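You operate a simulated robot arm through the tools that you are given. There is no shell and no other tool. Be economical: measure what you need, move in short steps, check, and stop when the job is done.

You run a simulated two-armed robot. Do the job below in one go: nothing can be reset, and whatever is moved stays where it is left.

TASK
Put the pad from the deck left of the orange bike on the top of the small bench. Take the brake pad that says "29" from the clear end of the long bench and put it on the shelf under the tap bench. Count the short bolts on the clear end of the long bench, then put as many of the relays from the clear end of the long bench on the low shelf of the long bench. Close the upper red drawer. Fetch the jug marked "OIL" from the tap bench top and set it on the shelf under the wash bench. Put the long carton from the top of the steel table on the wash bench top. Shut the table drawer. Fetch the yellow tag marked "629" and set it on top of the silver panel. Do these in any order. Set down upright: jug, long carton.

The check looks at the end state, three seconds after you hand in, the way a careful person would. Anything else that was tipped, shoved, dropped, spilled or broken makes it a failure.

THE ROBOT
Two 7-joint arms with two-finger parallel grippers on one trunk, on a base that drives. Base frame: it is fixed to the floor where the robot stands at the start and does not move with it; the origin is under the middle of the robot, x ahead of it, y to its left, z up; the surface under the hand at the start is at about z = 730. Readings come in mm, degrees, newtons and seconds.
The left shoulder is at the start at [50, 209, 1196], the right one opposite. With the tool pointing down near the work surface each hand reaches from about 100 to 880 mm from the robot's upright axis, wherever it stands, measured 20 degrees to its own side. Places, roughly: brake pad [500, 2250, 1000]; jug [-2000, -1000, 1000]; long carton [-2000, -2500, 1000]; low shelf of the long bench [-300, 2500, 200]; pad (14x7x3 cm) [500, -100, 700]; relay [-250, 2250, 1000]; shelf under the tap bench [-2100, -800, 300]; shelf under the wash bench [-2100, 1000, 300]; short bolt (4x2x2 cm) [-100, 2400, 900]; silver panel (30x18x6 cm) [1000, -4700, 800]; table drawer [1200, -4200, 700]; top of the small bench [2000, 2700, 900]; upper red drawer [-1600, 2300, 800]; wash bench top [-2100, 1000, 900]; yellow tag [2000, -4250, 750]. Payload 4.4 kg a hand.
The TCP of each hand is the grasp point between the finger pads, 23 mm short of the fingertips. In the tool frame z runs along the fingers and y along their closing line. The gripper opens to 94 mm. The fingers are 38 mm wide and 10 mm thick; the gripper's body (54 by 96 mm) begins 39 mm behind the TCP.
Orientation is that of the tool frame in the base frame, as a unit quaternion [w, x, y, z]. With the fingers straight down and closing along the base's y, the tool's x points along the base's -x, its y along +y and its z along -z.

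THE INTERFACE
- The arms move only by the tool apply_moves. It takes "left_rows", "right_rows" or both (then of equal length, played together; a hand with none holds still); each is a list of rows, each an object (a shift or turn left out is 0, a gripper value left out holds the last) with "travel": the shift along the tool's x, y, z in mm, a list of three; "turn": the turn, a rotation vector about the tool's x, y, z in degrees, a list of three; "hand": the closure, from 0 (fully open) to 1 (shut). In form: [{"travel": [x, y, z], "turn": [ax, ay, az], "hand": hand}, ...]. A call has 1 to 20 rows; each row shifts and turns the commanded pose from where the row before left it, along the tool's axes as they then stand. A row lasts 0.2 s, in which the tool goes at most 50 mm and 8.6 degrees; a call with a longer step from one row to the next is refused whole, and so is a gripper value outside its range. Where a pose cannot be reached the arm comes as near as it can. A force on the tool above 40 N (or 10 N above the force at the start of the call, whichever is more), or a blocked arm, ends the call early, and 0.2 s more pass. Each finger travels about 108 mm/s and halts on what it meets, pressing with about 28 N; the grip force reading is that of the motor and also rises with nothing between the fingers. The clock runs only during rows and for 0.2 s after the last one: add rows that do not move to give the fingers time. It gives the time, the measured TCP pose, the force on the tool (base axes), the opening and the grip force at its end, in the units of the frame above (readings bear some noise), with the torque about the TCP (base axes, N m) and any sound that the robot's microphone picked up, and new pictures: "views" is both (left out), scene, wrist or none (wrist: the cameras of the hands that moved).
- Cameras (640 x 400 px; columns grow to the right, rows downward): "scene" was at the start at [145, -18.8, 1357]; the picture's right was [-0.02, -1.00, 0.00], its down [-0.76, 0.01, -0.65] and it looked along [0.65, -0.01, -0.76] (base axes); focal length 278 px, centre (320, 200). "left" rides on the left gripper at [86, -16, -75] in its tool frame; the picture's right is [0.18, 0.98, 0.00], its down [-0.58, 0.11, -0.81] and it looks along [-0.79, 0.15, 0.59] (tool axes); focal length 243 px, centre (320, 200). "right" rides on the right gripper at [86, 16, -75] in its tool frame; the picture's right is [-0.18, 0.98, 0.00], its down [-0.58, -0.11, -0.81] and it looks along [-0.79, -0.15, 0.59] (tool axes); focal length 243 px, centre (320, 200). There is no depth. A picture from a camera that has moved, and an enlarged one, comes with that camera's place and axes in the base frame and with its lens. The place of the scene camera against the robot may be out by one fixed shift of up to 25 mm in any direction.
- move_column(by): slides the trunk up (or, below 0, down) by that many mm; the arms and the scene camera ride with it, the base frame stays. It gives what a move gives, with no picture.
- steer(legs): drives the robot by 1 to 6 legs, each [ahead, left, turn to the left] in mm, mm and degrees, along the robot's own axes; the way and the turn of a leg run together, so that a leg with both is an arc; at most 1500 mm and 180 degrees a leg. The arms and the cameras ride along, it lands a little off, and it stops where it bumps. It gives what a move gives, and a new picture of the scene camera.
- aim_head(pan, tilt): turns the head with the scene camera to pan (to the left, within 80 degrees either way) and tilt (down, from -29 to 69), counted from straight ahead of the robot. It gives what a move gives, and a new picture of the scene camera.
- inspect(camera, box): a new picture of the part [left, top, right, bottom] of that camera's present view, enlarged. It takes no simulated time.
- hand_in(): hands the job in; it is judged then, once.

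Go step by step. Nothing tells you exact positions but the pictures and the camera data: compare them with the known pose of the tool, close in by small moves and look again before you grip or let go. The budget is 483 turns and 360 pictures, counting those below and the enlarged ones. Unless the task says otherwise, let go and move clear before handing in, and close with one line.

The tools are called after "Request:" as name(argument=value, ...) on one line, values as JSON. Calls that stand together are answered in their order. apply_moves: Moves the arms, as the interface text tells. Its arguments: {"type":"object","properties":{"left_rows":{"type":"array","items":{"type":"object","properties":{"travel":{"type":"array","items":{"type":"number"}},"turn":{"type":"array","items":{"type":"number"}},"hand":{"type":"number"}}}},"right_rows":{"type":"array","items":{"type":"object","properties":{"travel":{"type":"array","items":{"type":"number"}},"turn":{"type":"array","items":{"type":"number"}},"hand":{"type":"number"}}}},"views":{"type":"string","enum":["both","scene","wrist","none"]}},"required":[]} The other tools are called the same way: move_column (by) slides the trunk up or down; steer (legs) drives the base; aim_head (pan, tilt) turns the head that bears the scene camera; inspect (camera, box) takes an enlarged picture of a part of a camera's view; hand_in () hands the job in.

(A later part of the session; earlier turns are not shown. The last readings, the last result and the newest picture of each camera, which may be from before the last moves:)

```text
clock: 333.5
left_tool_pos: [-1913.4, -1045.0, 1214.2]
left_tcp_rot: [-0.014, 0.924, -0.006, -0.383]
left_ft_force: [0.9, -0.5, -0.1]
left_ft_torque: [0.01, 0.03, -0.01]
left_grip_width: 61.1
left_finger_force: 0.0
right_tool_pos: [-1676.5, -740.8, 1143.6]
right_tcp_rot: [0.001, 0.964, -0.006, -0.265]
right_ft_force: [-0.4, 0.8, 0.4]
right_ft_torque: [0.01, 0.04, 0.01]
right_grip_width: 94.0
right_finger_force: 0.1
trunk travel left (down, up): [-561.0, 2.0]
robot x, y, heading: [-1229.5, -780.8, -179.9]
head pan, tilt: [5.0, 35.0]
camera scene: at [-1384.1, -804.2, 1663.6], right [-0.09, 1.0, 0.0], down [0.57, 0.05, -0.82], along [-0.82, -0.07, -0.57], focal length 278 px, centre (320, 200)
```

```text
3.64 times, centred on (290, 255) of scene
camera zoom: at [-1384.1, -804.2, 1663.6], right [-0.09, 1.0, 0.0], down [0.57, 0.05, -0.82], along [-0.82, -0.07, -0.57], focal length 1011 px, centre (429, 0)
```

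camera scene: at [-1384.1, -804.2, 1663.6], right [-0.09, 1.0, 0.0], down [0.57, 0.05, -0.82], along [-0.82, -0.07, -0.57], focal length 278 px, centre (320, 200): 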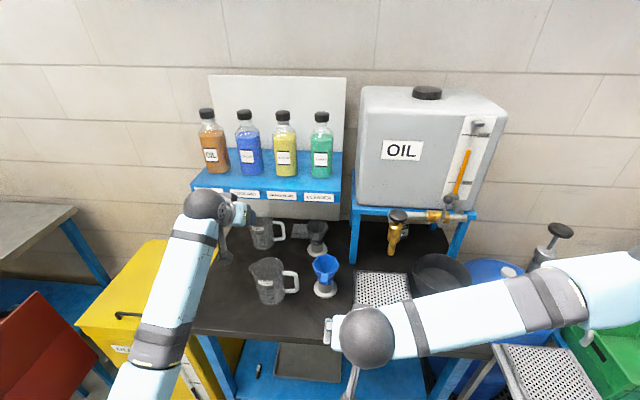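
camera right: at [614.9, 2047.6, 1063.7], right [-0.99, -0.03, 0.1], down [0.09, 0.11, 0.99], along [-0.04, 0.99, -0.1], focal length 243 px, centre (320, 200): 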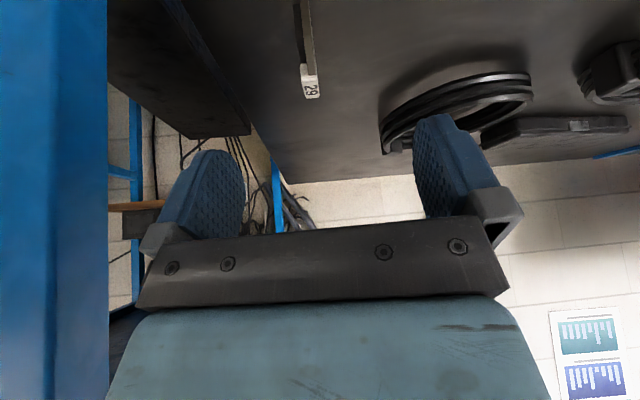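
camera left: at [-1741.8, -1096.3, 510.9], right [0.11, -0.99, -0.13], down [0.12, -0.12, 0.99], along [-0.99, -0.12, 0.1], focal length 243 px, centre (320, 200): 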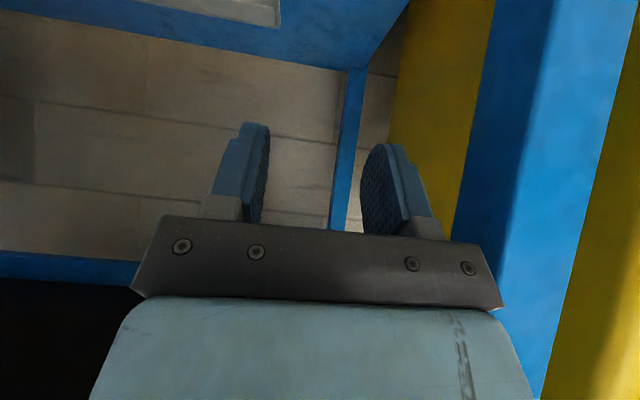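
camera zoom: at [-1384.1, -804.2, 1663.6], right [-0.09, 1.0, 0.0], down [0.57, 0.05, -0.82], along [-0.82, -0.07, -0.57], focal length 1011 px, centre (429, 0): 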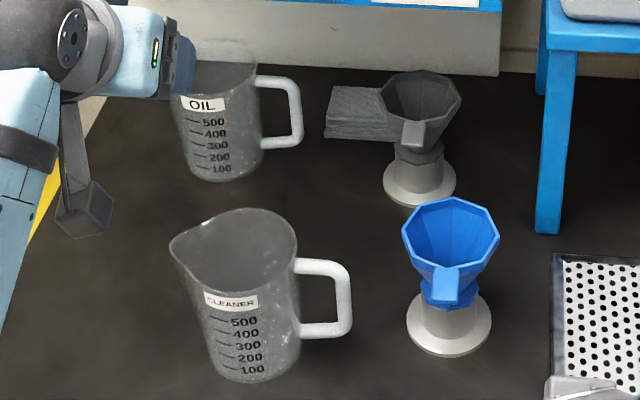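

The OIL jug's handle bar is at about [-2184, -1014, 950], under the bottle shelf. I'll pitch the left hand to 60°, lower it to z≈1100 and set a narrow finger opening, then drive 90 mm closer.

Request:
apply_moves(left_rows=[{"turn": [0, -7.5, 0], "hand": 0.62}, {"turn": [0, -7.5, 0]}, {"travel": [32, -10, 18]}, {"travel": [32, -10, 18]}, {"travel": [32, -11, 18]}], views="none")

Request:
steer(legs=[[90, 0, 0]])

Request:
inspect(camera="left", box=[0, 0, 640, 400])

```text
clock: 334.7
left_tool_pos: [-1913.1, -1011.8, 1105.2]
left_tcp_rot: [-0.015, 0.866, -0.005, -0.499]
left_ft_force: [0.1, 0.5, -0.1]
left_ft_torque: [-0.01, 0.0, 0.01]
left_grip_width: 35.7
left_finger_force: 0.1
right_tool_pos: [-1675.8, -739.4, 1143.3]
right_tcp_rot: [0.001, 0.964, -0.006, -0.265]
right_ft_force: [0.6, 0.0, 0.2]
right_ft_torque: [-0.01, 0.01, 0.01]
right_grip_width: 93.8
right_finger_force: 0.0
trunk travel left (down, up): [-561.0, 2.0]
robot x, y, heading: [-1230.5, -777.3, -179.9]
head pan, tilt: [5.0, 35.0]
```

```text
clock: 335.8
left_tool_pos: [-2001.9, -1012.8, 1105.7]
left_tcp_rot: [-0.013, 0.867, -0.003, -0.499]
left_ft_force: [0.0, 0.9, 0.0]
left_ft_torque: [-0.01, 0.0, -0.01]
left_grip_width: 35.7
left_finger_force: 0.1
right_tool_pos: [-1764.5, -741.3, 1144.3]
right_tcp_rot: [0.0, 0.964, -0.007, -0.265]
right_ft_force: [-0.8, -0.1, 0.0]
right_ft_torque: [0.0, 0.0, -0.01]
right_grip_width: 93.9
right_finger_force: 0.1
trunk travel left (down, up): [-561.0, 2.0]
robot x, y, heading: [-1319.6, -780.5, 179.9]
head pan, tilt: [5.0, 35.0]
camera scene: at [-1473.5, -804.0, 1663.6], right [-0.09, 1.0, 0.0], down [0.57, 0.05, -0.82], along [-0.82, -0.07, -0.57], focal length 278 px, centre (320, 200)
```

scene: 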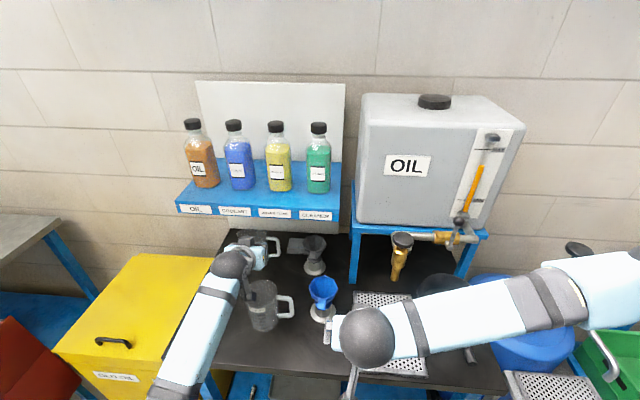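

```text
1.00 times, centred on (320, 200) of left (not enlarged: the box is as wide or as high as the picture)
camera zoom: at [-1894.6, -996.8, 1070.0], right [0.07, -0.98, -0.18], down [0.4, -0.14, 0.91], along [-0.91, -0.14, 0.39], focal length 243 px, centre (320, 200)
```

zoom: 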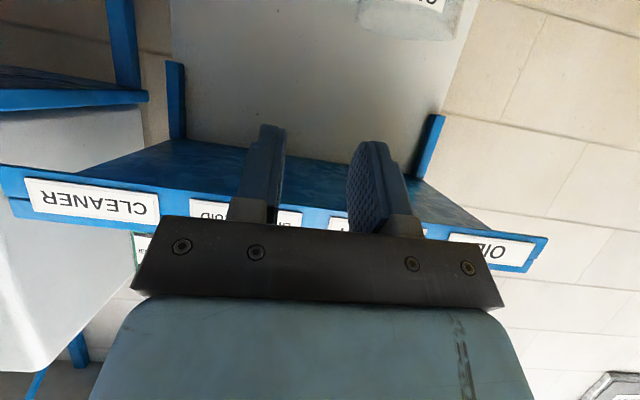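

Request:
inspect(camera="scene", box=[210, 215, 340, 335])

```text
3.33 times, centred on (275, 275) of scene
camera zoom: at [-1473.5, -804.0, 1663.6], right [-0.09, 1.0, 0.0], down [0.57, 0.05, -0.82], along [-0.82, -0.07, -0.57], focal length 927 px, centre (470, -50)
```

zoom: 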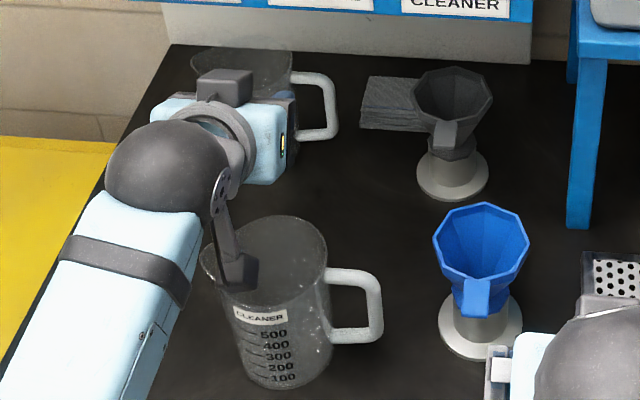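

I'll cross over the CLEANER jug staying high (z≈1077) so the hanging camera clears its rim, ending with the fingertips just in front of the OIL handle.

Request:
apply_moves(left_rows=[{"travel": [-12, 0, 35], "hand": 0.68}, {"travel": [-12, 0, 35]}, {"travel": [-12, 0, 35]}, {"travel": [-12, 0, 36]}], views="wrist")

Request:
inspect(camera="scene", box=[210, 215, 340, 335])

```text
clock: 336.8
left_tool_pos: [-2147.4, -1009.0, 1076.0]
left_tcp_rot: [-0.014, 0.867, -0.005, -0.498]
left_ft_force: [0.6, 0.1, 0.6]
left_ft_torque: [-0.03, 0.01, -0.01]
left_grip_width: 30.4
left_finger_force: 0.0
right_tool_pos: [-1765.9, -740.8, 1142.6]
right_tcp_rot: [0.001, 0.964, -0.006, -0.264]
right_ft_force: [-0.7, 0.3, 0.5]
right_ft_torque: [-0.01, 0.01, -0.01]
right_grip_width: 94.1
right_finger_force: 0.1
trunk travel left (down, up): [-561.0, 2.0]
robot x, y, heading: [-1319.9, -778.9, 180.1]
head pan, tilt: [5.0, 35.0]
camera left: at [-2040.6, -994.8, 1040.1], right [0.07, -0.98, -0.18], down [0.4, -0.14, 0.91], along [-0.91, -0.14, 0.38], focal length 243 px, centre (320, 200)
```

left: 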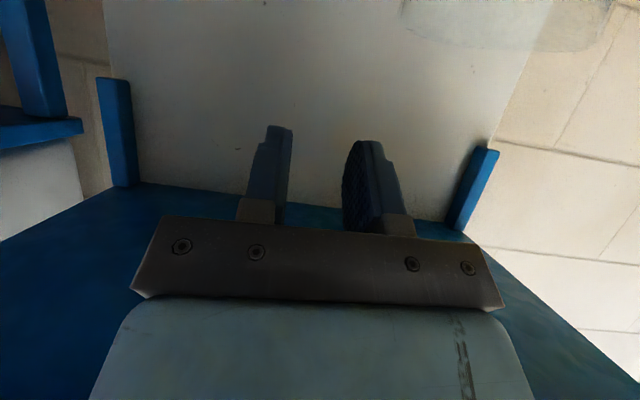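

```text
3.33 times, centred on (275, 275) of scene
camera zoom: at [-1475.4, -803.7, 1663.3], right [-0.09, 1.0, 0.0], down [0.57, 0.05, -0.82], along [-0.82, -0.07, -0.57], focal length 927 px, centre (470, -50)
```

zoom: 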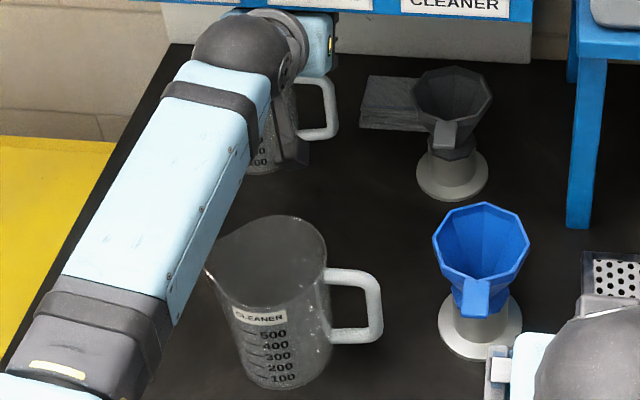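

Request:
apply_moves(left_rows=[{"travel": [27, 0.75, 15.6]}, {"travel": [27, 0.75, 15.6]}, {"travel": [27, 0.75, 15.6]}, {"travel": [27, 0.75, 15.6]}], views="wrist")

Request:
inspect(camera="scene", box=[210, 215, 340, 335])

```text
clock: 337.8
left_tool_pos: [-2146.1, -1009.6, 950.2]
left_tcp_rot: [-0.015, 0.866, -0.004, -0.5]
left_ft_force: [-0.9, 0.2, 0.0]
left_ft_torque: [-0.03, -0.01, 0.02]
left_grip_width: 29.9
left_finger_force: 0.0
right_tool_pos: [-1766.2, -741.1, 1144.6]
right_tcp_rot: [0.0, 0.964, -0.006, -0.265]
right_ft_force: [0.1, 0.9, 0.4]
right_ft_torque: [0.02, 0.02, 0.01]
right_grip_width: 94.1
right_finger_force: 0.0
trunk travel left (down, up): [-561.0, 2.0]
robot x, y, heading: [-1317.6, -780.9, 180.1]
head pan, tilt: [5.0, 35.0]
camera left: at [-2039.7, -994.0, 915.1], right [0.07, -0.98, -0.18], down [0.4, -0.14, 0.91], along [-0.91, -0.14, 0.39], focal length 243 px, centre (320, 200)
```

left: 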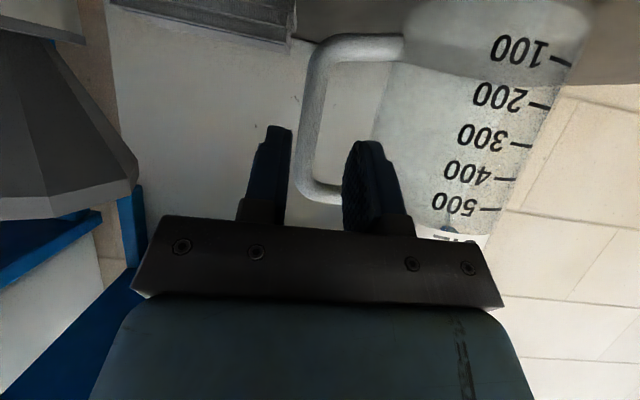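

```text
3.33 times, centred on (275, 275) of scene
camera zoom: at [-1475.0, -804.0, 1663.4], right [-0.09, 1.0, 0.0], down [0.57, 0.05, -0.82], along [-0.82, -0.07, -0.57], focal length 927 px, centre (470, -50)
```

zoom: 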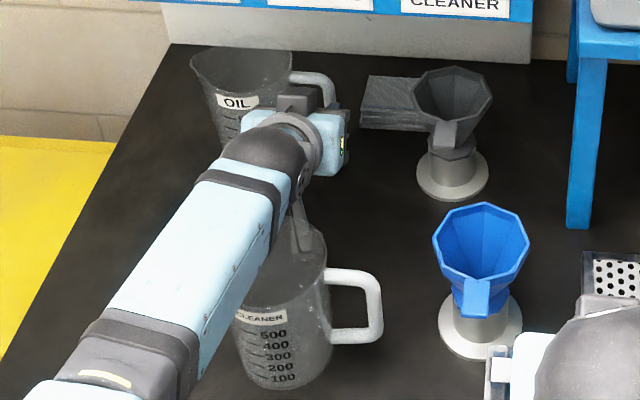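

The wrist view shows the handle loop right between the fingers, 6 mm off-centre. I'll shift 6 mm, slide forward onto the bar and close.

Request:
apply_moves(left_rows=[{"travel": [0, -6, 0]}, {"travel": [-7, 0, 12]}, {"travel": [-7, 0, 12]}, {"travel": [-7, 0, 12]}, {}], views="wrist")

```text
clock: 339.0
left_tool_pos: [-2188.9, -1001.8, 951.6]
left_tcp_rot: [-0.015, 0.866, -0.004, -0.499]
left_ft_force: [0.1, 0.0, 0.0]
left_ft_torque: [-0.02, 0.01, -0.01]
left_grip_width: 30.1
left_finger_force: 0.1
right_tool_pos: [-1763.5, -740.1, 1143.8]
right_tcp_rot: [0.0, 0.964, -0.007, -0.265]
right_ft_force: [0.2, 0.0, 0.2]
right_ft_torque: [0.0, 0.01, 0.01]
right_grip_width: 94.0
right_finger_force: 0.1
trunk travel left (down, up): [-561.0, 2.0]
robot x, y, heading: [-1314.7, -776.9, 180.0]
head pan, tilt: [5.0, 35.0]
camera left: at [-2081.3, -987.0, 916.1], right [0.07, -0.98, -0.18], down [0.4, -0.14, 0.91], along [-0.91, -0.14, 0.39], focal length 243 px, centre (320, 200)
```

left: 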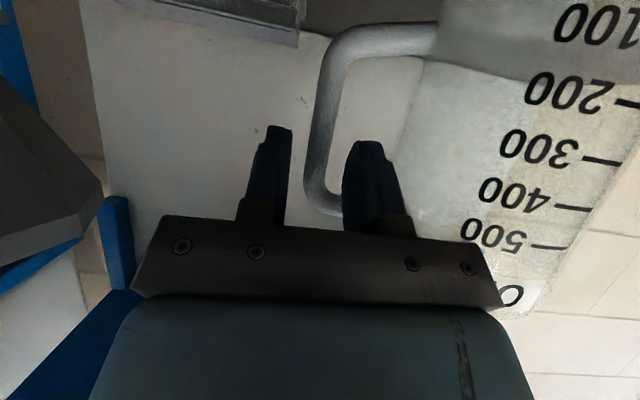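

Request:
inspect(camera="scene", box=[220, 215, 320, 295])

Request:
inspect(camera="left", box=[230, 60, 450, 240])

```text
5.00 times, centred on (270, 255) of scene
camera zoom: at [-1473.7, -804.3, 1663.5], right [-0.09, 1.0, 0.0], down [0.57, 0.05, -0.82], along [-0.82, -0.07, -0.57], focal length 1390 px, centre (570, -75)
```

zoom: 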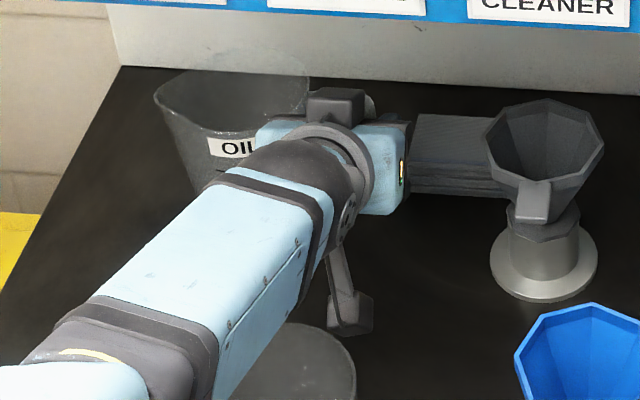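

```text
2.22 times, centred on (340, 150) of left
camera zoom: at [-2081.3, -987.0, 916.1], right [0.07, -0.98, -0.18], down [0.4, -0.14, 0.91], along [-0.91, -0.14, 0.39], focal length 539 px, centre (276, 311)
```

zoom: 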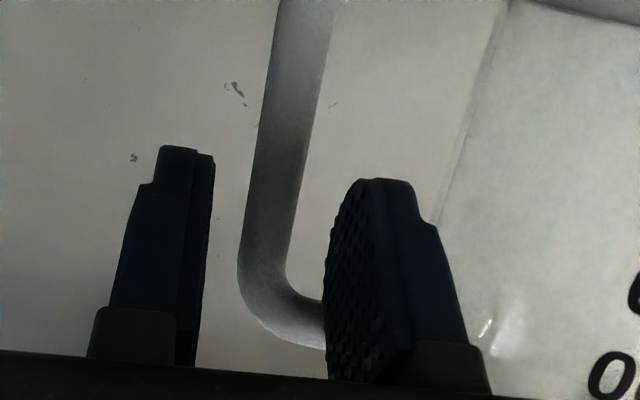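

The bar is still slightly ahead and the fingers are near the top of the loop. I'll lower 20 mm, move forward 20 mm and check.

Request:
apply_moves(left_rows=[{"travel": [8.7, 0, 5]}, {"travel": [8.7, 0, 5]}, {"travel": [-5, 0, 8.7]}, {"travel": [-5, 0, 8.7]}, {}], views="wrist")

Request:
inspect(camera="left", box=[230, 60, 450, 240])

```text
clock: 340.2
left_tool_pos: [-2190.8, -1001.4, 946.2]
left_tcp_rot: [-0.014, 0.867, -0.005, -0.498]
left_ft_force: [0.1, -0.6, -0.1]
left_ft_torque: [0.02, -0.04, 0.01]
left_grip_width: 30.2
left_finger_force: 0.1
left hand out of reach, approached as far as the arm can: row 1, 2, 3, 4
right_tool_pos: [-1765.8, -739.9, 1143.6]
right_tcp_rot: [0.0, 0.964, -0.007, -0.265]
right_ft_force: [0.0, 0.6, -0.4]
right_ft_torque: [0.02, -0.01, 0.03]
right_grip_width: 94.0
right_finger_force: 0.0
trunk travel left (down, up): [-561.0, 2.0]
robot x, y, heading: [-1317.5, -779.8, 179.8]
head pan, tilt: [5.0, 35.0]
camera left: at [-2082.0, -987.0, 910.0], right [0.07, -0.98, -0.18], down [0.4, -0.14, 0.91], along [-0.91, -0.14, 0.39], focal length 243 px, centre (320, 200)
```

left: 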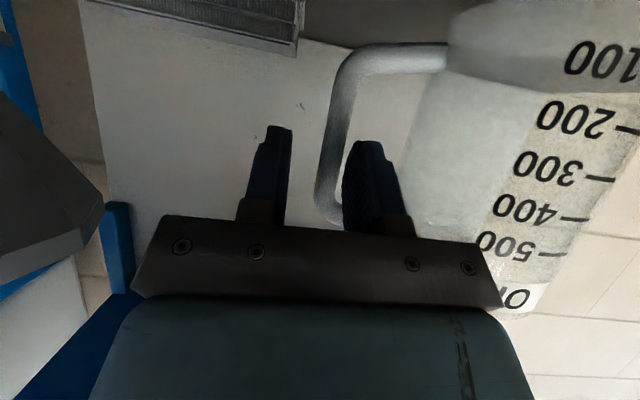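

```text
2.22 times, centred on (340, 150) of left
camera zoom: at [-2082.0, -987.0, 910.0], right [0.07, -0.98, -0.18], down [0.4, -0.14, 0.91], along [-0.91, -0.14, 0.39], focal length 539 px, centre (276, 311)
```

zoom: 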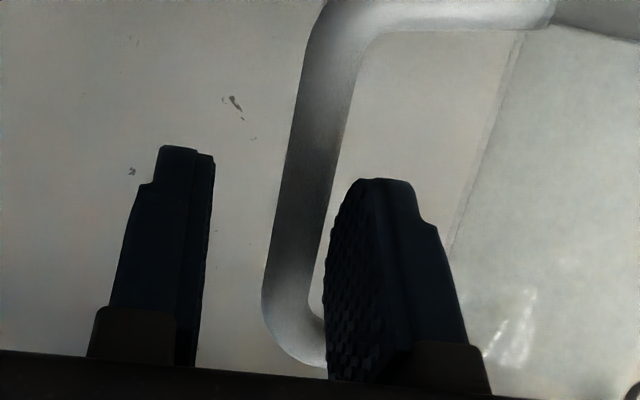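

The arm is at its reach limit, so I'll drive the base 30 mm closer and look again.

Request:
steer(legs=[[30, 0, 0]])

Request:
inspect(camera="left", box=[200, 20, 460, 240])

```text
clock: 341.1
left_tool_pos: [-2216.1, -1002.1, 949.7]
left_tcp_rot: [-0.015, 0.865, -0.004, -0.501]
left_ft_force: [0.5, 0.7, -0.1]
left_ft_torque: [-0.02, 0.0, -0.03]
left_grip_width: 30.0
left_finger_force: 0.0
right_tool_pos: [-1789.7, -741.3, 1145.8]
right_tcp_rot: [0.0, 0.964, -0.007, -0.267]
right_ft_force: [0.5, -0.2, -0.2]
right_ft_torque: [-0.03, 0.04, 0.02]
right_grip_width: 93.8
right_finger_force: 0.0
trunk travel left (down, up): [-561.0, 2.0]
robot x, y, heading: [-1345.8, -776.2, 179.7]
head pan, tilt: [5.0, 35.0]
camera scene: at [-1497.5, -804.1, 1664.3], right [-0.09, 1.0, 0.0], down [0.57, 0.05, -0.82], along [-0.82, -0.07, -0.57], focal length 278 px, centre (320, 200)
```

scene: 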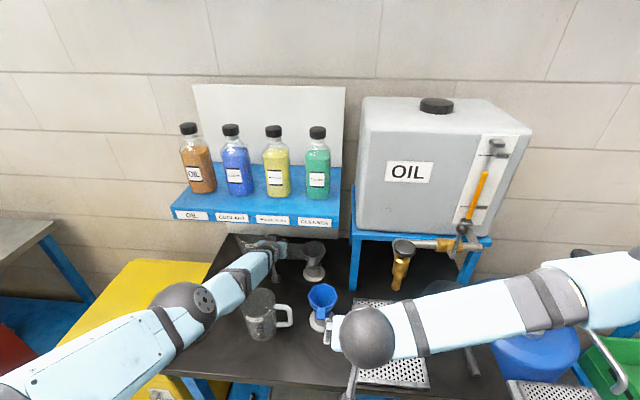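

```text
1.82 times, centred on (330, 130) of left
camera zoom: at [-2108.5, -987.4, 913.2], right [0.07, -0.98, -0.18], down [0.41, -0.14, 0.9], along [-0.91, -0.14, 0.39], focal length 441 px, centre (302, 327)
```

zoom: 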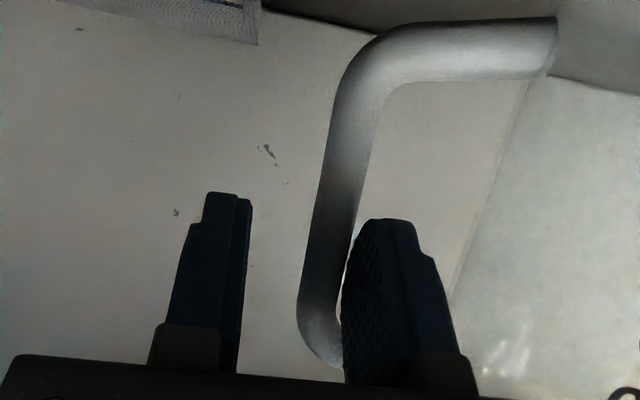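

Request:
apply_moves(left_rows=[{"travel": [0, 6, 0]}, {}], views="none")

Request:
steer(legs=[[25, 0, 0]])

Request:
apply_moves(left_rows=[{"travel": [8, 0, 1]}, {"travel": [7, 0, 1]}, {}], views="none")

Request:
inspect(camera="left", box=[200, 20, 460, 240])

```text
clock: 341.7
left_tool_pos: [-2218.8, -1008.4, 946.5]
left_tcp_rot: [-0.015, 0.866, -0.005, -0.499]
left_ft_force: [-0.3, -0.1, -0.2]
left_ft_torque: [-0.03, -0.01, 0.02]
left_grip_width: 30.1
left_finger_force: 0.1
right_tool_pos: [-1792.2, -740.6, 1144.8]
right_tcp_rot: [0.0, 0.964, -0.006, -0.265]
right_ft_force: [-0.3, -0.1, -0.4]
right_ft_torque: [0.02, 0.01, 0.03]
right_grip_width: 94.1
right_finger_force: 0.1
trunk travel left (down, up): [-561.0, 2.0]
robot x, y, heading: [-1349.0, -779.6, 180.1]
head pan, tilt: [5.0, 35.0]
```

```text
clock: 342.5
left_tool_pos: [-2241.2, -1007.5, 949.6]
left_tcp_rot: [-0.015, 0.866, -0.005, -0.501]
left_ft_force: [1.1, 0.0, 0.8]
left_ft_torque: [0.0, -0.03, 0.01]
left_grip_width: 30.3
left_finger_force: 0.0
right_tool_pos: [-1813.8, -740.7, 1146.9]
right_tcp_rot: [0.0, 0.964, -0.008, -0.267]
right_ft_force: [0.7, -0.1, 0.0]
right_ft_torque: [-0.01, 0.03, -0.02]
right_grip_width: 94.0
right_finger_force: 0.0
trunk travel left (down, up): [-561.0, 2.0]
robot x, y, heading: [-1374.3, -780.3, 180.2]
head pan, tilt: [5.0, 35.0]
camera scene: at [-1521.8, -804.1, 1664.2], right [-0.09, 1.0, 0.0], down [0.57, 0.05, -0.82], along [-0.82, -0.07, -0.57], focal length 278 px, centre (320, 200)
```

scene: 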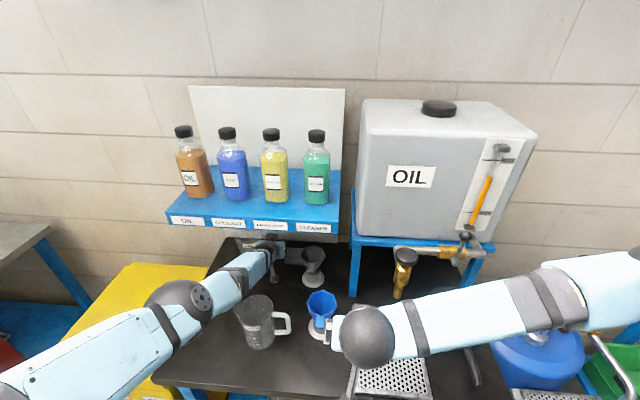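

```text
clock: 343.3
left_tool_pos: [-2236.2, -1007.3, 933.0]
left_tcp_rot: [-0.014, 0.867, -0.004, -0.499]
left_ft_force: [-0.1, -0.1, -0.4]
left_ft_torque: [0.01, 0.05, 0.02]
left_grip_width: 30.0
left_finger_force: 0.0
right_tool_pos: [-1818.3, -739.6, 1143.4]
right_tcp_rot: [0.0, 0.965, -0.007, -0.264]
right_ft_force: [-0.4, 0.8, 0.1]
right_ft_torque: [0.02, 0.03, 0.02]
right_grip_width: 94.1
right_finger_force: 0.0
trunk travel left (down, up): [-561.0, 2.0]
robot x, y, heading: [-1374.7, -783.3, 179.8]
head pan, tilt: [5.0, 35.0]
```

```text
1.82 times, centred on (330, 130) of left
camera zoom: at [-2127.9, -993.0, 896.7], right [0.07, -0.98, -0.18], down [0.4, -0.14, 0.91], along [-0.91, -0.14, 0.38], focal length 441 px, centre (302, 327)
```

zoom: 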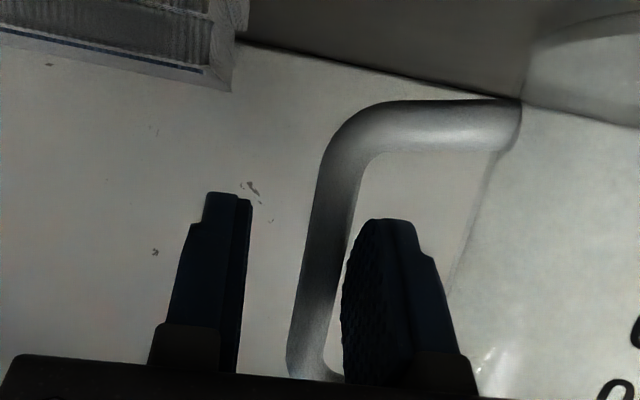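

The parallax between the views puts the bar in the finger plane. I'll make small corrections (4 mm sideways, 7 mm down) and close.

Request:
apply_moves(left_rows=[{"travel": [0, 4, 0]}, {"travel": [4, 0, 6]}, {}, {"hand": 0.8}, {"hand": 1}, {"hand": 1}, {"hand": 1}], views="wrist")

```text
clock: 344.9
left_tool_pos: [-2234.5, -1011.8, 933.5]
left_tcp_rot: [-0.014, 0.866, -0.004, -0.499]
left_ft_force: [-0.4, -0.5, 2.2]
left_ft_torque: [-0.21, -0.02, 0.0]
left_grip_width: 12.0
left_finger_force: 28.7
left hand out of reach, approached as far as the arm can: row 2
right_tool_pos: [-1817.9, -739.8, 1144.2]
right_tcp_rot: [0.0, 0.964, -0.007, -0.265]
right_ft_force: [0.2, 0.6, 0.5]
right_ft_torque: [-0.04, 0.01, 0.0]
right_grip_width: 93.8
right_finger_force: 0.1
trunk travel left (down, up): [-561.0, 2.0]
robot x, y, heading: [-1373.0, -782.4, 180.2]
head pan, tilt: [5.0, 35.0]
camera left: at [-2127.5, -996.8, 897.8], right [0.07, -0.98, -0.18], down [0.4, -0.14, 0.91], along [-0.91, -0.14, 0.39], focal length 243 px, centre (320, 200)
```

left: 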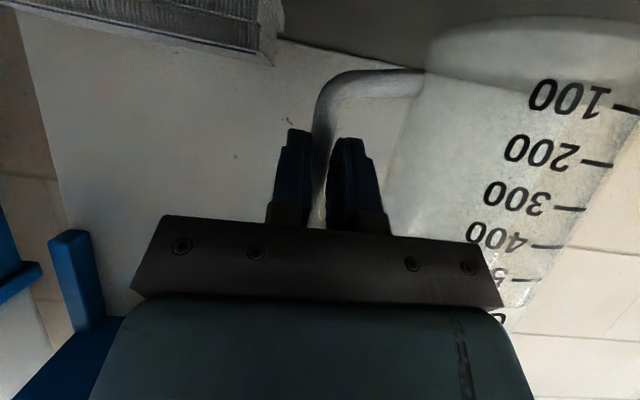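

I have the handle (12 mm). I'll lift slightly and check the weight.

Request:
apply_moves(left_rows=[{"travel": [-9, 0, -5]}, {"travel": [-9, 0, -5]}, {"travel": [-17, 0, -10]}, {}], views="both")

```text
clock: 345.9
left_tool_pos: [-2254.8, -1011.8, 961.4]
left_tcp_rot: [-0.014, 0.867, -0.004, -0.499]
left_ft_force: [0.3, -1.1, -1.3]
left_ft_torque: [0.08, -0.06, -0.02]
left_grip_width: 11.8
left_finger_force: 27.9
left hand out of reach, approached as far as the arm can: row 1, 2, 3
right_tool_pos: [-1817.9, -738.5, 1144.2]
right_tcp_rot: [0.0, 0.965, -0.007, -0.264]
right_ft_force: [0.2, -0.1, -0.2]
right_ft_torque: [0.0, -0.02, 0.02]
right_grip_width: 94.1
right_finger_force: 0.1
trunk travel left (down, up): [-561.0, 2.0]
robot x, y, heading: [-1370.4, -778.5, 180.3]
head pan, tilt: [5.0, 35.0]
camera scene: at [-1527.3, -804.1, 1663.5], right [-0.09, 1.0, 0.0], down [0.57, 0.05, -0.82], along [-0.82, -0.07, -0.57], focal length 278 px, centre (320, 200)
camera left: at [-2146.1, -997.0, 925.3], right [0.07, -0.98, -0.18], down [0.4, -0.14, 0.91], along [-0.91, -0.14, 0.39], focal length 243 px, centre (320, 200)
```

scene: 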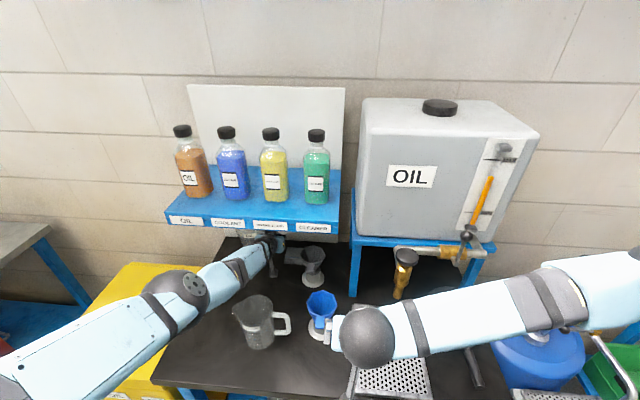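
left: 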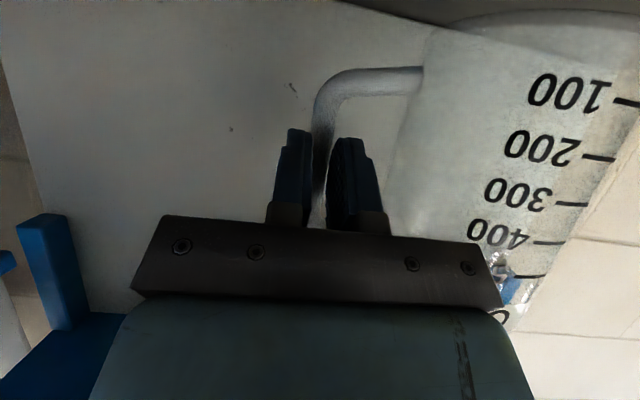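

The jug is lifted upright and steady. I'll strafe left to clear the CLEANER jug, then back straight out.

Request:
steer(legs=[[25, 0, 0]])

Request:
apply_moves(left_rows=[{"travel": [12, 0, -20]}, {}], views="wrist")

```text
clock: 346.7
left_tool_pos: [-2275.8, -1011.7, 964.5]
left_tcp_rot: [-0.014, 0.866, -0.004, -0.501]
left_ft_force: [0.2, 0.1, -0.2]
left_ft_torque: [0.09, -0.04, 0.01]
left_grip_width: 12.0
left_finger_force: 28.4
right_tool_pos: [-1839.4, -739.8, 1146.2]
right_tcp_rot: [0.0, 0.964, -0.007, -0.266]
right_ft_force: [-0.4, 0.6, -0.3]
right_ft_torque: [0.01, 0.01, 0.02]
right_grip_width: 94.1
right_finger_force: 0.0
trunk travel left (down, up): [-561.0, 2.0]
robot x, y, heading: [-1394.1, -779.8, 180.0]
head pan, tilt: [5.0, 35.0]
camera scene: at [-1546.2, -804.0, 1664.3], right [-0.09, 1.0, 0.0], down [0.57, 0.05, -0.82], along [-0.82, -0.07, -0.57], focal length 278 px, centre (320, 200)
```

scene: 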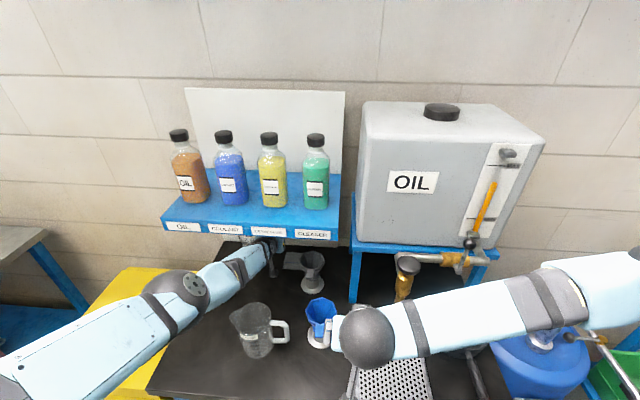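

```text
clock: 347.3
left_tool_pos: [-2270.4, -1010.7, 950.8]
left_tcp_rot: [-0.015, 0.866, -0.004, -0.499]
left_ft_force: [-0.2, -0.8, -1.1]
left_ft_torque: [0.07, -0.03, -0.01]
left_grip_width: 12.0
left_finger_force: 27.8
left hand out of reach, approached as far as the arm can: row 1
right_tool_pos: [-1840.5, -741.1, 1144.5]
right_tcp_rot: [0.0, 0.964, -0.007, -0.264]
right_ft_force: [-0.4, 0.0, 0.5]
right_ft_torque: [0.0, 0.02, -0.01]
right_grip_width: 94.0
right_finger_force: 0.1
trunk travel left (down, up): [-561.0, 2.0]
robot x, y, heading: [-1398.9, -781.8, 179.9]
head pan, tilt: [5.0, 35.0]
camera left: at [-2163.0, -996.6, 915.3], right [0.07, -0.98, -0.18], down [0.4, -0.14, 0.91], along [-0.91, -0.14, 0.39], focal length 243 px, centre (320, 200)
```

left: 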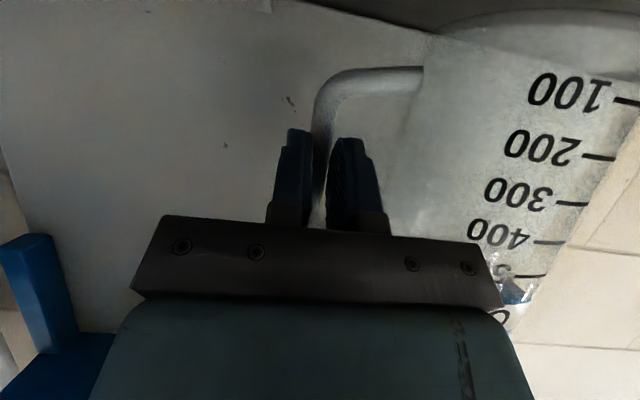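

Request:
apply_moves(left_rows=[{"travel": [0, 0, -25]}, {"travel": [0, 0, -25]}, {}], views="none")

Request:
steer(legs=[[0, 135, 0]])

Request:
inspect(camera="scene", box=[160, 200, 360, 370])

```text
clock: 348.1
left_tool_pos: [-2265.3, -1013.1, 956.6]
left_tcp_rot: [-0.007, 0.872, 0.001, -0.49]
left_ft_force: [0.1, 0.0, -1.2]
left_ft_torque: [0.08, 0.02, -0.03]
left_grip_width: 12.0
left_finger_force: 28.4
left hand out of reach, approached as far as the arm can: row 1, 2
right_tool_pos: [-1842.0, -741.1, 1143.9]
right_tcp_rot: [0.0, 0.964, -0.006, -0.265]
right_ft_force: [-1.1, -0.1, -0.1]
right_ft_torque: [0.02, -0.04, 0.01]
right_grip_width: 94.1
right_finger_force: 0.0
trunk travel left (down, up): [-561.0, 2.0]
robot x, y, heading: [-1397.2, -781.7, 180.0]
head pan, tilt: [5.0, 35.0]
```

```text
clock: 349.9
left_tool_pos: [-2265.8, -1146.3, 956.8]
left_tcp_rot: [-0.006, 0.872, 0.0, -0.49]
left_ft_force: [0.2, 0.3, -0.8]
left_ft_torque: [0.07, -0.01, -0.01]
left_grip_width: 11.9
left_finger_force: 28.3
right_tool_pos: [-1841.2, -875.0, 1143.7]
right_tcp_rot: [0.0, 0.964, -0.007, -0.264]
right_ft_force: [0.3, -0.6, 0.3]
right_ft_torque: [0.05, -0.04, 0.01]
right_grip_width: 94.3
right_finger_force: 0.1
trunk travel left (down, up): [-561.0, 2.0]
robot x, y, heading: [-1400.0, -915.0, 179.9]
head pan, tilt: [5.0, 35.0]
camera scene: at [-1552.2, -938.6, 1663.5], right [-0.08, 1.0, 0.0], down [0.57, 0.05, -0.82], along [-0.82, -0.07, -0.57], focal length 278 px, centre (320, 200)
```

scene: 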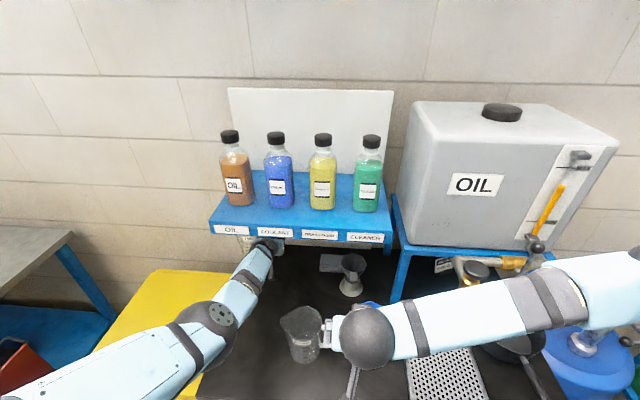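

```text
2.35 times, centred on (260, 285) of scene
camera zoom: at [-1552.2, -938.6, 1663.5], right [-0.08, 1.0, 0.0], down [0.57, 0.05, -0.82], along [-0.82, -0.07, -0.57], focal length 654 px, centre (461, 0)
```

zoom: 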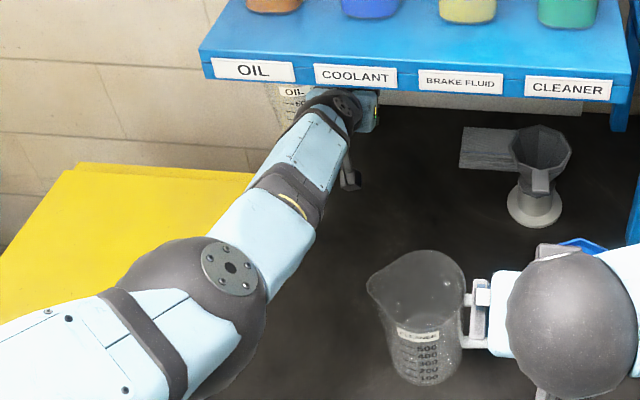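

I'll shift a bit more left for margin, then back straight out.

Request:
steer(legs=[[0, 40, 0], [-450, 0, 0]])

Request:
inspect(camera="left", box=[0, 0, 640, 400])

```text
clock: 353.3
left_tool_pos: [-1818.5, -1190.7, 958.0]
left_tcp_rot: [-0.005, 0.872, 0.002, -0.489]
left_ft_force: [0.3, -0.3, -0.5]
left_ft_torque: [0.1, -0.05, -0.01]
left_grip_width: 11.7
left_finger_force: 27.9
right_tool_pos: [-1397.0, -916.7, 1143.2]
right_tcp_rot: [0.001, 0.965, -0.005, -0.264]
right_ft_force: [-0.2, 0.7, -0.3]
right_ft_torque: [-0.02, -0.05, -0.05]
right_grip_width: 94.0
right_finger_force: 0.0
trunk travel left (down, up): [-561.0, 2.0]
robot x, y, heading: [-952.4, -950.4, -179.9]
head pan, tilt: [5.0, 35.0]
camera scene: at [-1106.4, -980.1, 1663.4], right [-0.09, 1.0, 0.0], down [0.57, 0.05, -0.82], along [-0.82, -0.07, -0.57], focal length 278 px, centre (320, 200)
```

scene: 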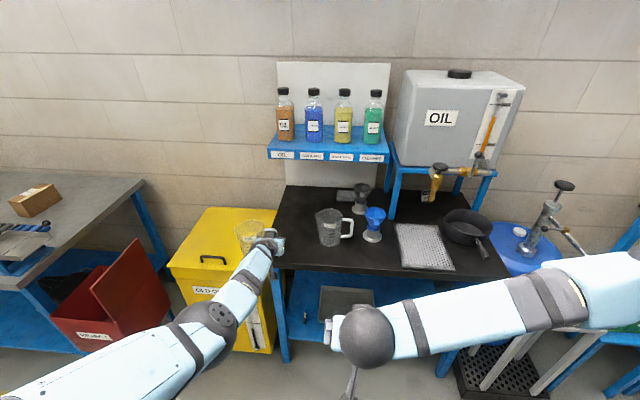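

```text
1.00 times, centred on (320, 200) of left (not enlarged: the box is as wide or as high as the picture)
camera zoom: at [-1711.0, -1172.8, 923.4], right [0.09, -0.98, -0.17], down [0.39, -0.12, 0.91], along [-0.92, -0.15, 0.37], focal length 243 px, centre (320, 200)
```

zoom: 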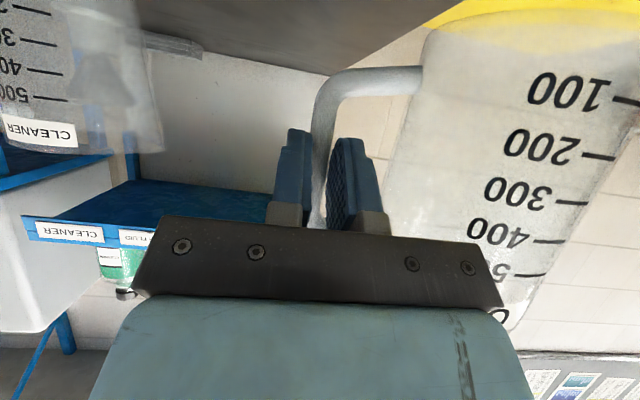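

The jug is out cleanly. Backing off and strafing right to the wash bench.

Request:
steer(legs=[[-360, 0, 0], [0, -1000, 0], [0, -950, 0]])

Request:
apply_moves(right_rows=[{"travel": [-35, 0, 20]}, {"travel": [-35, 0, 20]}, {"travel": [-35, 0, 20]}, {"travel": [-35, 0, 20]}], views="none")

Request:
aim_head(pan=0, tilt=30)

```text
clock: 372.5
left_tool_pos: [-1457.2, 748.0, 957.2]
left_tcp_rot: [-0.003, 0.872, 0.007, -0.49]
left_ft_force: [0.1, 0.2, -1.6]
left_ft_torque: [0.08, -0.03, 0.01]
left_grip_width: 12.3
left_finger_force: 27.7
right_tool_pos: [-1039.1, 1023.7, 1143.9]
right_tcp_rot: [0.002, 0.964, 0.0, -0.265]
right_ft_force: [0.5, 0.2, 0.5]
right_ft_torque: [0.0, 0.01, -0.02]
right_grip_width: 94.0
right_finger_force: 0.0
trunk travel left (down, up): [-561.0, 2.0]
robot x, y, heading: [-590.2, 991.4, -179.3]
head pan, tilt: [5.0, 35.0]
camera scene: at [-747.2, 964.6, 1663.5], right [-0.1, 0.99, 0.0], down [0.57, 0.06, -0.82], along [-0.81, -0.08, -0.57], focal length 278 px, centre (320, 200)
```

scene: 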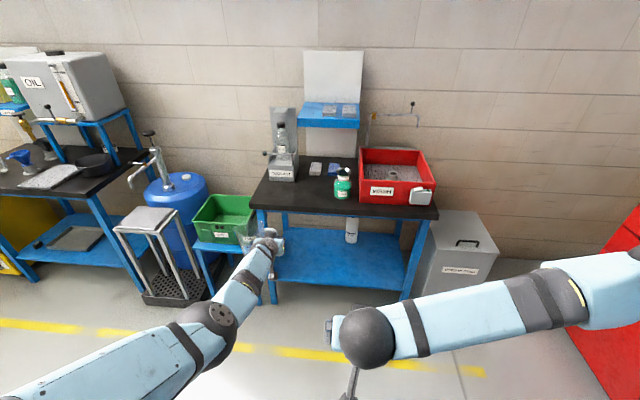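

```text
clock: 373.5
left_tool_pos: [-1458.5, 748.3, 956.5]
left_tcp_rot: [-0.003, 0.872, 0.007, -0.49]
left_ft_force: [-0.4, 0.9, -0.6]
left_ft_torque: [0.04, 0.0, -0.01]
left_grip_width: 11.7
left_finger_force: 28.1
right_tool_pos: [-1201.0, 1024.8, 1145.7]
right_tcp_rot: [0.002, 0.965, 0.0, -0.264]
right_ft_force: [0.1, 0.2, -0.2]
right_ft_torque: [-0.03, -0.02, 0.04]
right_grip_width: 94.0
right_finger_force: 0.0
trunk travel left (down, up): [-561.0, 2.0]
robot x, y, heading: [-593.4, 993.2, -179.4]
head pan, tilt: [5.0, 35.0]
```

```text
clock: 374.2
left_tool_pos: [-1457.5, 747.8, 958.0]
left_tcp_rot: [-0.004, 0.872, 0.006, -0.489]
left_ft_force: [-0.3, 0.2, -0.7]
left_ft_torque: [0.04, -0.02, 0.0]
left_grip_width: 11.8
left_finger_force: 27.9
right_tool_pos: [-1198.5, 1024.7, 1145.9]
right_tcp_rot: [0.002, 0.964, 0.0, -0.265]
right_ft_force: [-0.1, 0.1, 0.5]
right_ft_torque: [-0.03, 0.01, 0.0]
right_grip_width: 94.1
right_finger_force: 0.0
trunk travel left (down, up): [-561.0, 2.0]
robot x, y, heading: [-591.9, 988.6, -179.4]
head pan, tilt: [0.0, 30.0]
camera scene: at [-750.1, 972.3, 1671.2], right [-0.01, 1.0, 0.0], down [0.5, 0.01, -0.87], along [-0.87, -0.01, -0.5], focal length 278 px, centre (320, 200)
```

scene: 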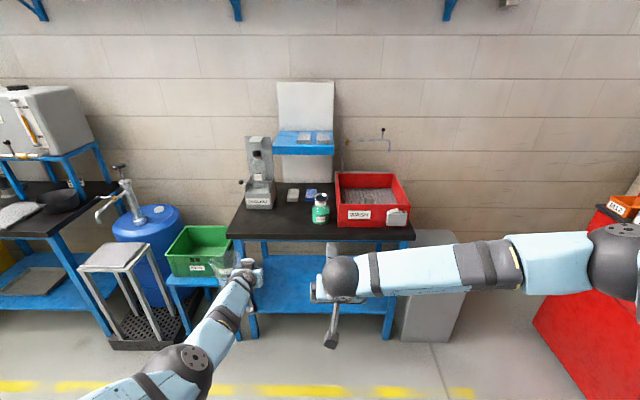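

The left part of the wash bench shelf is free. I'll line up so the jug goes in around y≈800, lower the trunk and drive in.

Request:
steer(legs=[[0, -130, -0.6]])

Request:
move_column(by=-400)

Request:
move_column(by=-140)

Request:
steer(legs=[[250, 0, 0]])

Request:
aim_head(pan=5, tilt=32)

```text
clock: 376.0
left_tool_pos: [-1462.6, 885.9, 957.6]
left_tcp_rot: [-0.005, 0.872, 0.002, -0.489]
left_ft_force: [1.8, 0.0, -1.2]
left_ft_torque: [0.05, 0.02, -0.01]
left_grip_width: 11.9
left_finger_force: 28.6
right_tool_pos: [-1200.7, 1159.6, 1146.5]
right_tcp_rot: [0.001, 0.964, -0.006, -0.265]
right_ft_force: [0.0, 0.4, -0.4]
right_ft_torque: [0.01, 0.0, -0.02]
right_grip_width: 93.9
right_finger_force: 0.0
trunk travel left (down, up): [-561.0, 2.0]
robot x, y, heading: [-592.4, 1121.0, -179.9]
head pan, tilt: [0.0, 30.0]
camera scene: at [-750.8, 1102.0, 1671.3], right [0.0, 1.0, 0.0], down [0.5, 0.0, -0.87], along [-0.87, 0.0, -0.5], focal length 278 px, centre (320, 200)
```

scene: 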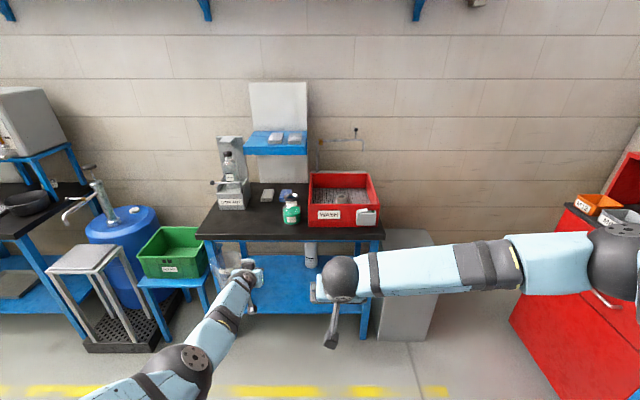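

```text
clock: 379.8
left_tool_pos: [-1462.1, 886.5, 556.9]
left_tcp_rot: [-0.006, 0.872, 0.002, -0.49]
left_ft_force: [-0.7, -0.5, -1.2]
left_ft_torque: [0.06, 0.0, 0.03]
left_grip_width: 11.9
left_finger_force: 27.7
right_tool_pos: [-1199.5, 1161.1, 746.9]
right_tcp_rot: [0.001, 0.964, -0.006, -0.265]
right_ft_force: [-0.8, -0.4, -0.2]
right_ft_torque: [0.01, 0.01, -0.01]
right_grip_width: 94.4
right_finger_force: 0.2
trunk travel left (down, up): [-161.0, 402.0]
robot x, y, heading: [-594.4, 1120.2, -180.1]
head pan, tilt: [0.0, 30.0]
```

```text
clock: 381.5
left_tool_pos: [-1461.5, 885.9, 417.6]
left_tcp_rot: [-0.006, 0.872, 0.001, -0.49]
left_ft_force: [-0.2, -0.2, -1.3]
left_ft_torque: [0.08, -0.01, -0.01]
left_grip_width: 11.9
left_finger_force: 28.1
right_tool_pos: [-1201.0, 1160.8, 608.5]
right_tcp_rot: [0.001, 0.965, -0.006, -0.264]
right_ft_force: [-0.1, -1.3, 0.0]
right_ft_torque: [-0.01, 0.03, -0.03]
right_grip_width: 93.9
right_finger_force: 0.1
trunk travel left (down, up): [-21.0, 542.0]
robot x, y, heading: [-592.1, 1120.3, -180.0]
head pan, tilt: [0.0, 30.0]
```

```text
clock: 383.3
left_tool_pos: [-1704.8, 887.5, 418.3]
left_tcp_rot: [-0.006, 0.872, 0.001, -0.49]
left_ft_force: [0.6, 0.2, -1.3]
left_ft_torque: [0.04, -0.02, 0.02]
left_grip_width: 12.0
left_finger_force: 28.2
right_tool_pos: [-1442.2, 1162.1, 607.2]
right_tcp_rot: [0.0, 0.964, -0.007, -0.265]
right_ft_force: [-0.6, 0.7, -0.6]
right_ft_torque: [0.02, 0.0, 0.0]
right_grip_width: 94.2
right_finger_force: 0.1
trunk travel left (down, up): [-21.0, 542.0]
robot x, y, heading: [-834.1, 1114.7, 179.7]
head pan, tilt: [0.0, 30.0]
camera scene: at [-993.6, 1102.8, 1131.2], right [0.0, 1.0, 0.0], down [0.5, 0.0, -0.87], along [-0.87, 0.0, -0.5], focal length 278 px, centre (320, 200)
```

scene: 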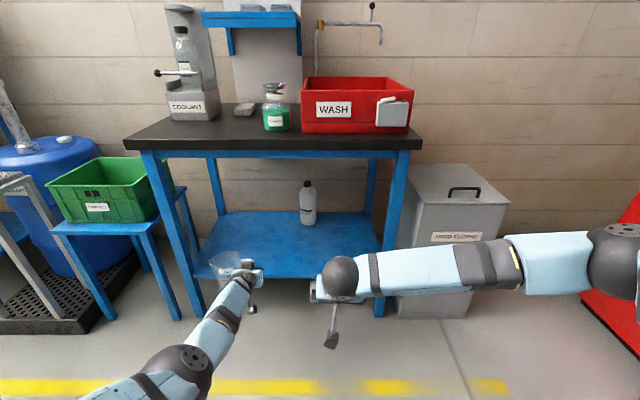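

```text
clock: 383.9
left_tool_pos: [-1704.2, 888.8, 417.5]
left_tcp_rot: [-0.007, 0.872, 0.0, -0.49]
left_ft_force: [0.8, -0.9, -0.2]
left_ft_torque: [0.09, -0.04, -0.02]
left_grip_width: 11.9
left_finger_force: 27.5
right_tool_pos: [-1442.8, 1161.0, 606.4]
right_tcp_rot: [0.001, 0.964, -0.006, -0.265]
right_ft_force: [0.6, 0.5, 0.3]
right_ft_torque: [-0.04, 0.02, 0.0]
right_grip_width: 94.2
right_finger_force: 0.0
trunk travel left (down, up): [-21.0, 542.0]
robot x, y, heading: [-835.5, 1118.9, 180.1]
head pan, tilt: [5.0, 32.0]
camera scene: at [-992.2, 1095.1, 1128.1], right [-0.09, 1.0, 0.0], down [0.53, 0.05, -0.85], along [-0.84, -0.07, -0.53], focal length 278 px, centre (320, 200)
```

scene: 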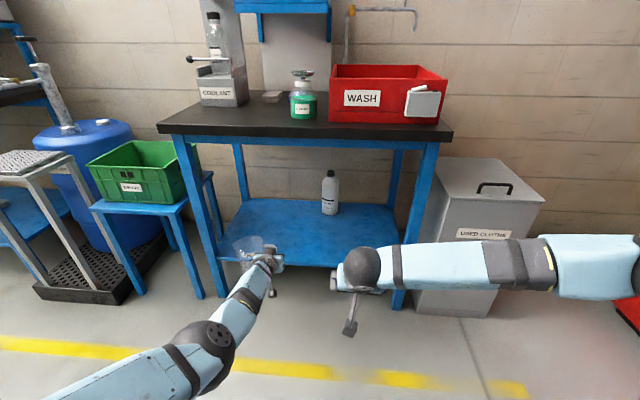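

Request:
steer(legs=[[245, 0, 0]])

Request:
inspect(camera="left", box=[0, 0, 640, 400])

```text
clock: 385.7
left_tool_pos: [-1948.5, 886.3, 416.7]
left_tcp_rot: [-0.006, 0.872, 0.001, -0.489]
left_ft_force: [1.2, 0.0, -0.1]
left_ft_torque: [0.03, -0.04, 0.04]
left_grip_width: 11.8
left_finger_force: 27.7
right_tool_pos: [-1685.0, 1161.6, 606.6]
right_tcp_rot: [0.0, 0.964, -0.006, -0.265]
right_ft_force: [0.6, 0.1, 0.0]
right_ft_torque: [0.05, -0.01, 0.01]
right_grip_width: 94.0
right_finger_force: 0.1
trunk travel left (down, up): [-21.0, 542.0]
robot x, y, heading: [-1078.9, 1120.5, -180.0]
head pan, tilt: [5.0, 32.0]
camera scene: at [-1235.7, 1095.0, 1128.1], right [-0.09, 1.0, 0.0], down [0.53, 0.05, -0.85], along [-0.84, -0.07, -0.53], focal length 278 px, centre (320, 200)
```

scene: 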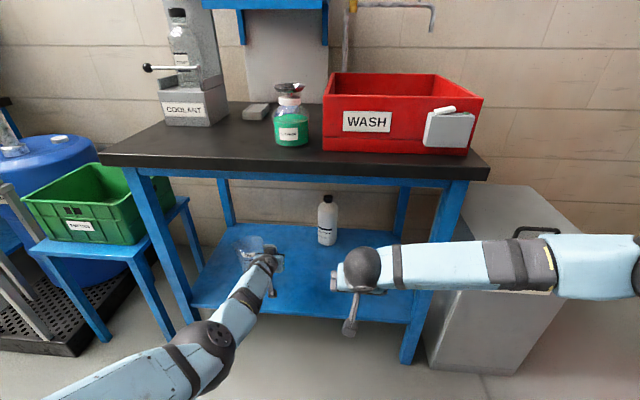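

```text
1.00 times, centred on (320, 200) of left (not enlarged: the box is as wide or as high as the picture)
camera zoom: at [-1839.3, 903.1, 383.5], right [0.09, -0.98, -0.17], down [0.39, -0.12, 0.91], along [-0.92, -0.15, 0.37], focal length 243 px, centre (320, 200)
```

zoom: 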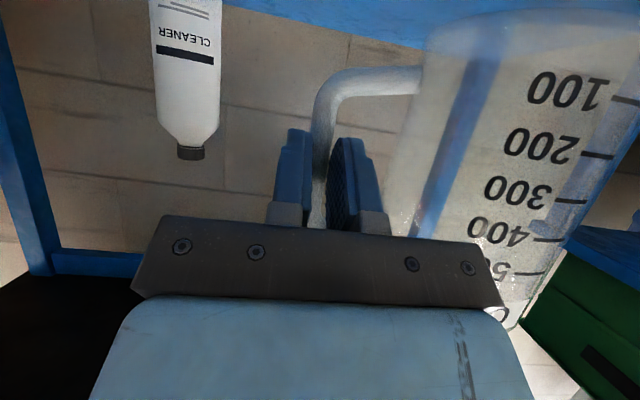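

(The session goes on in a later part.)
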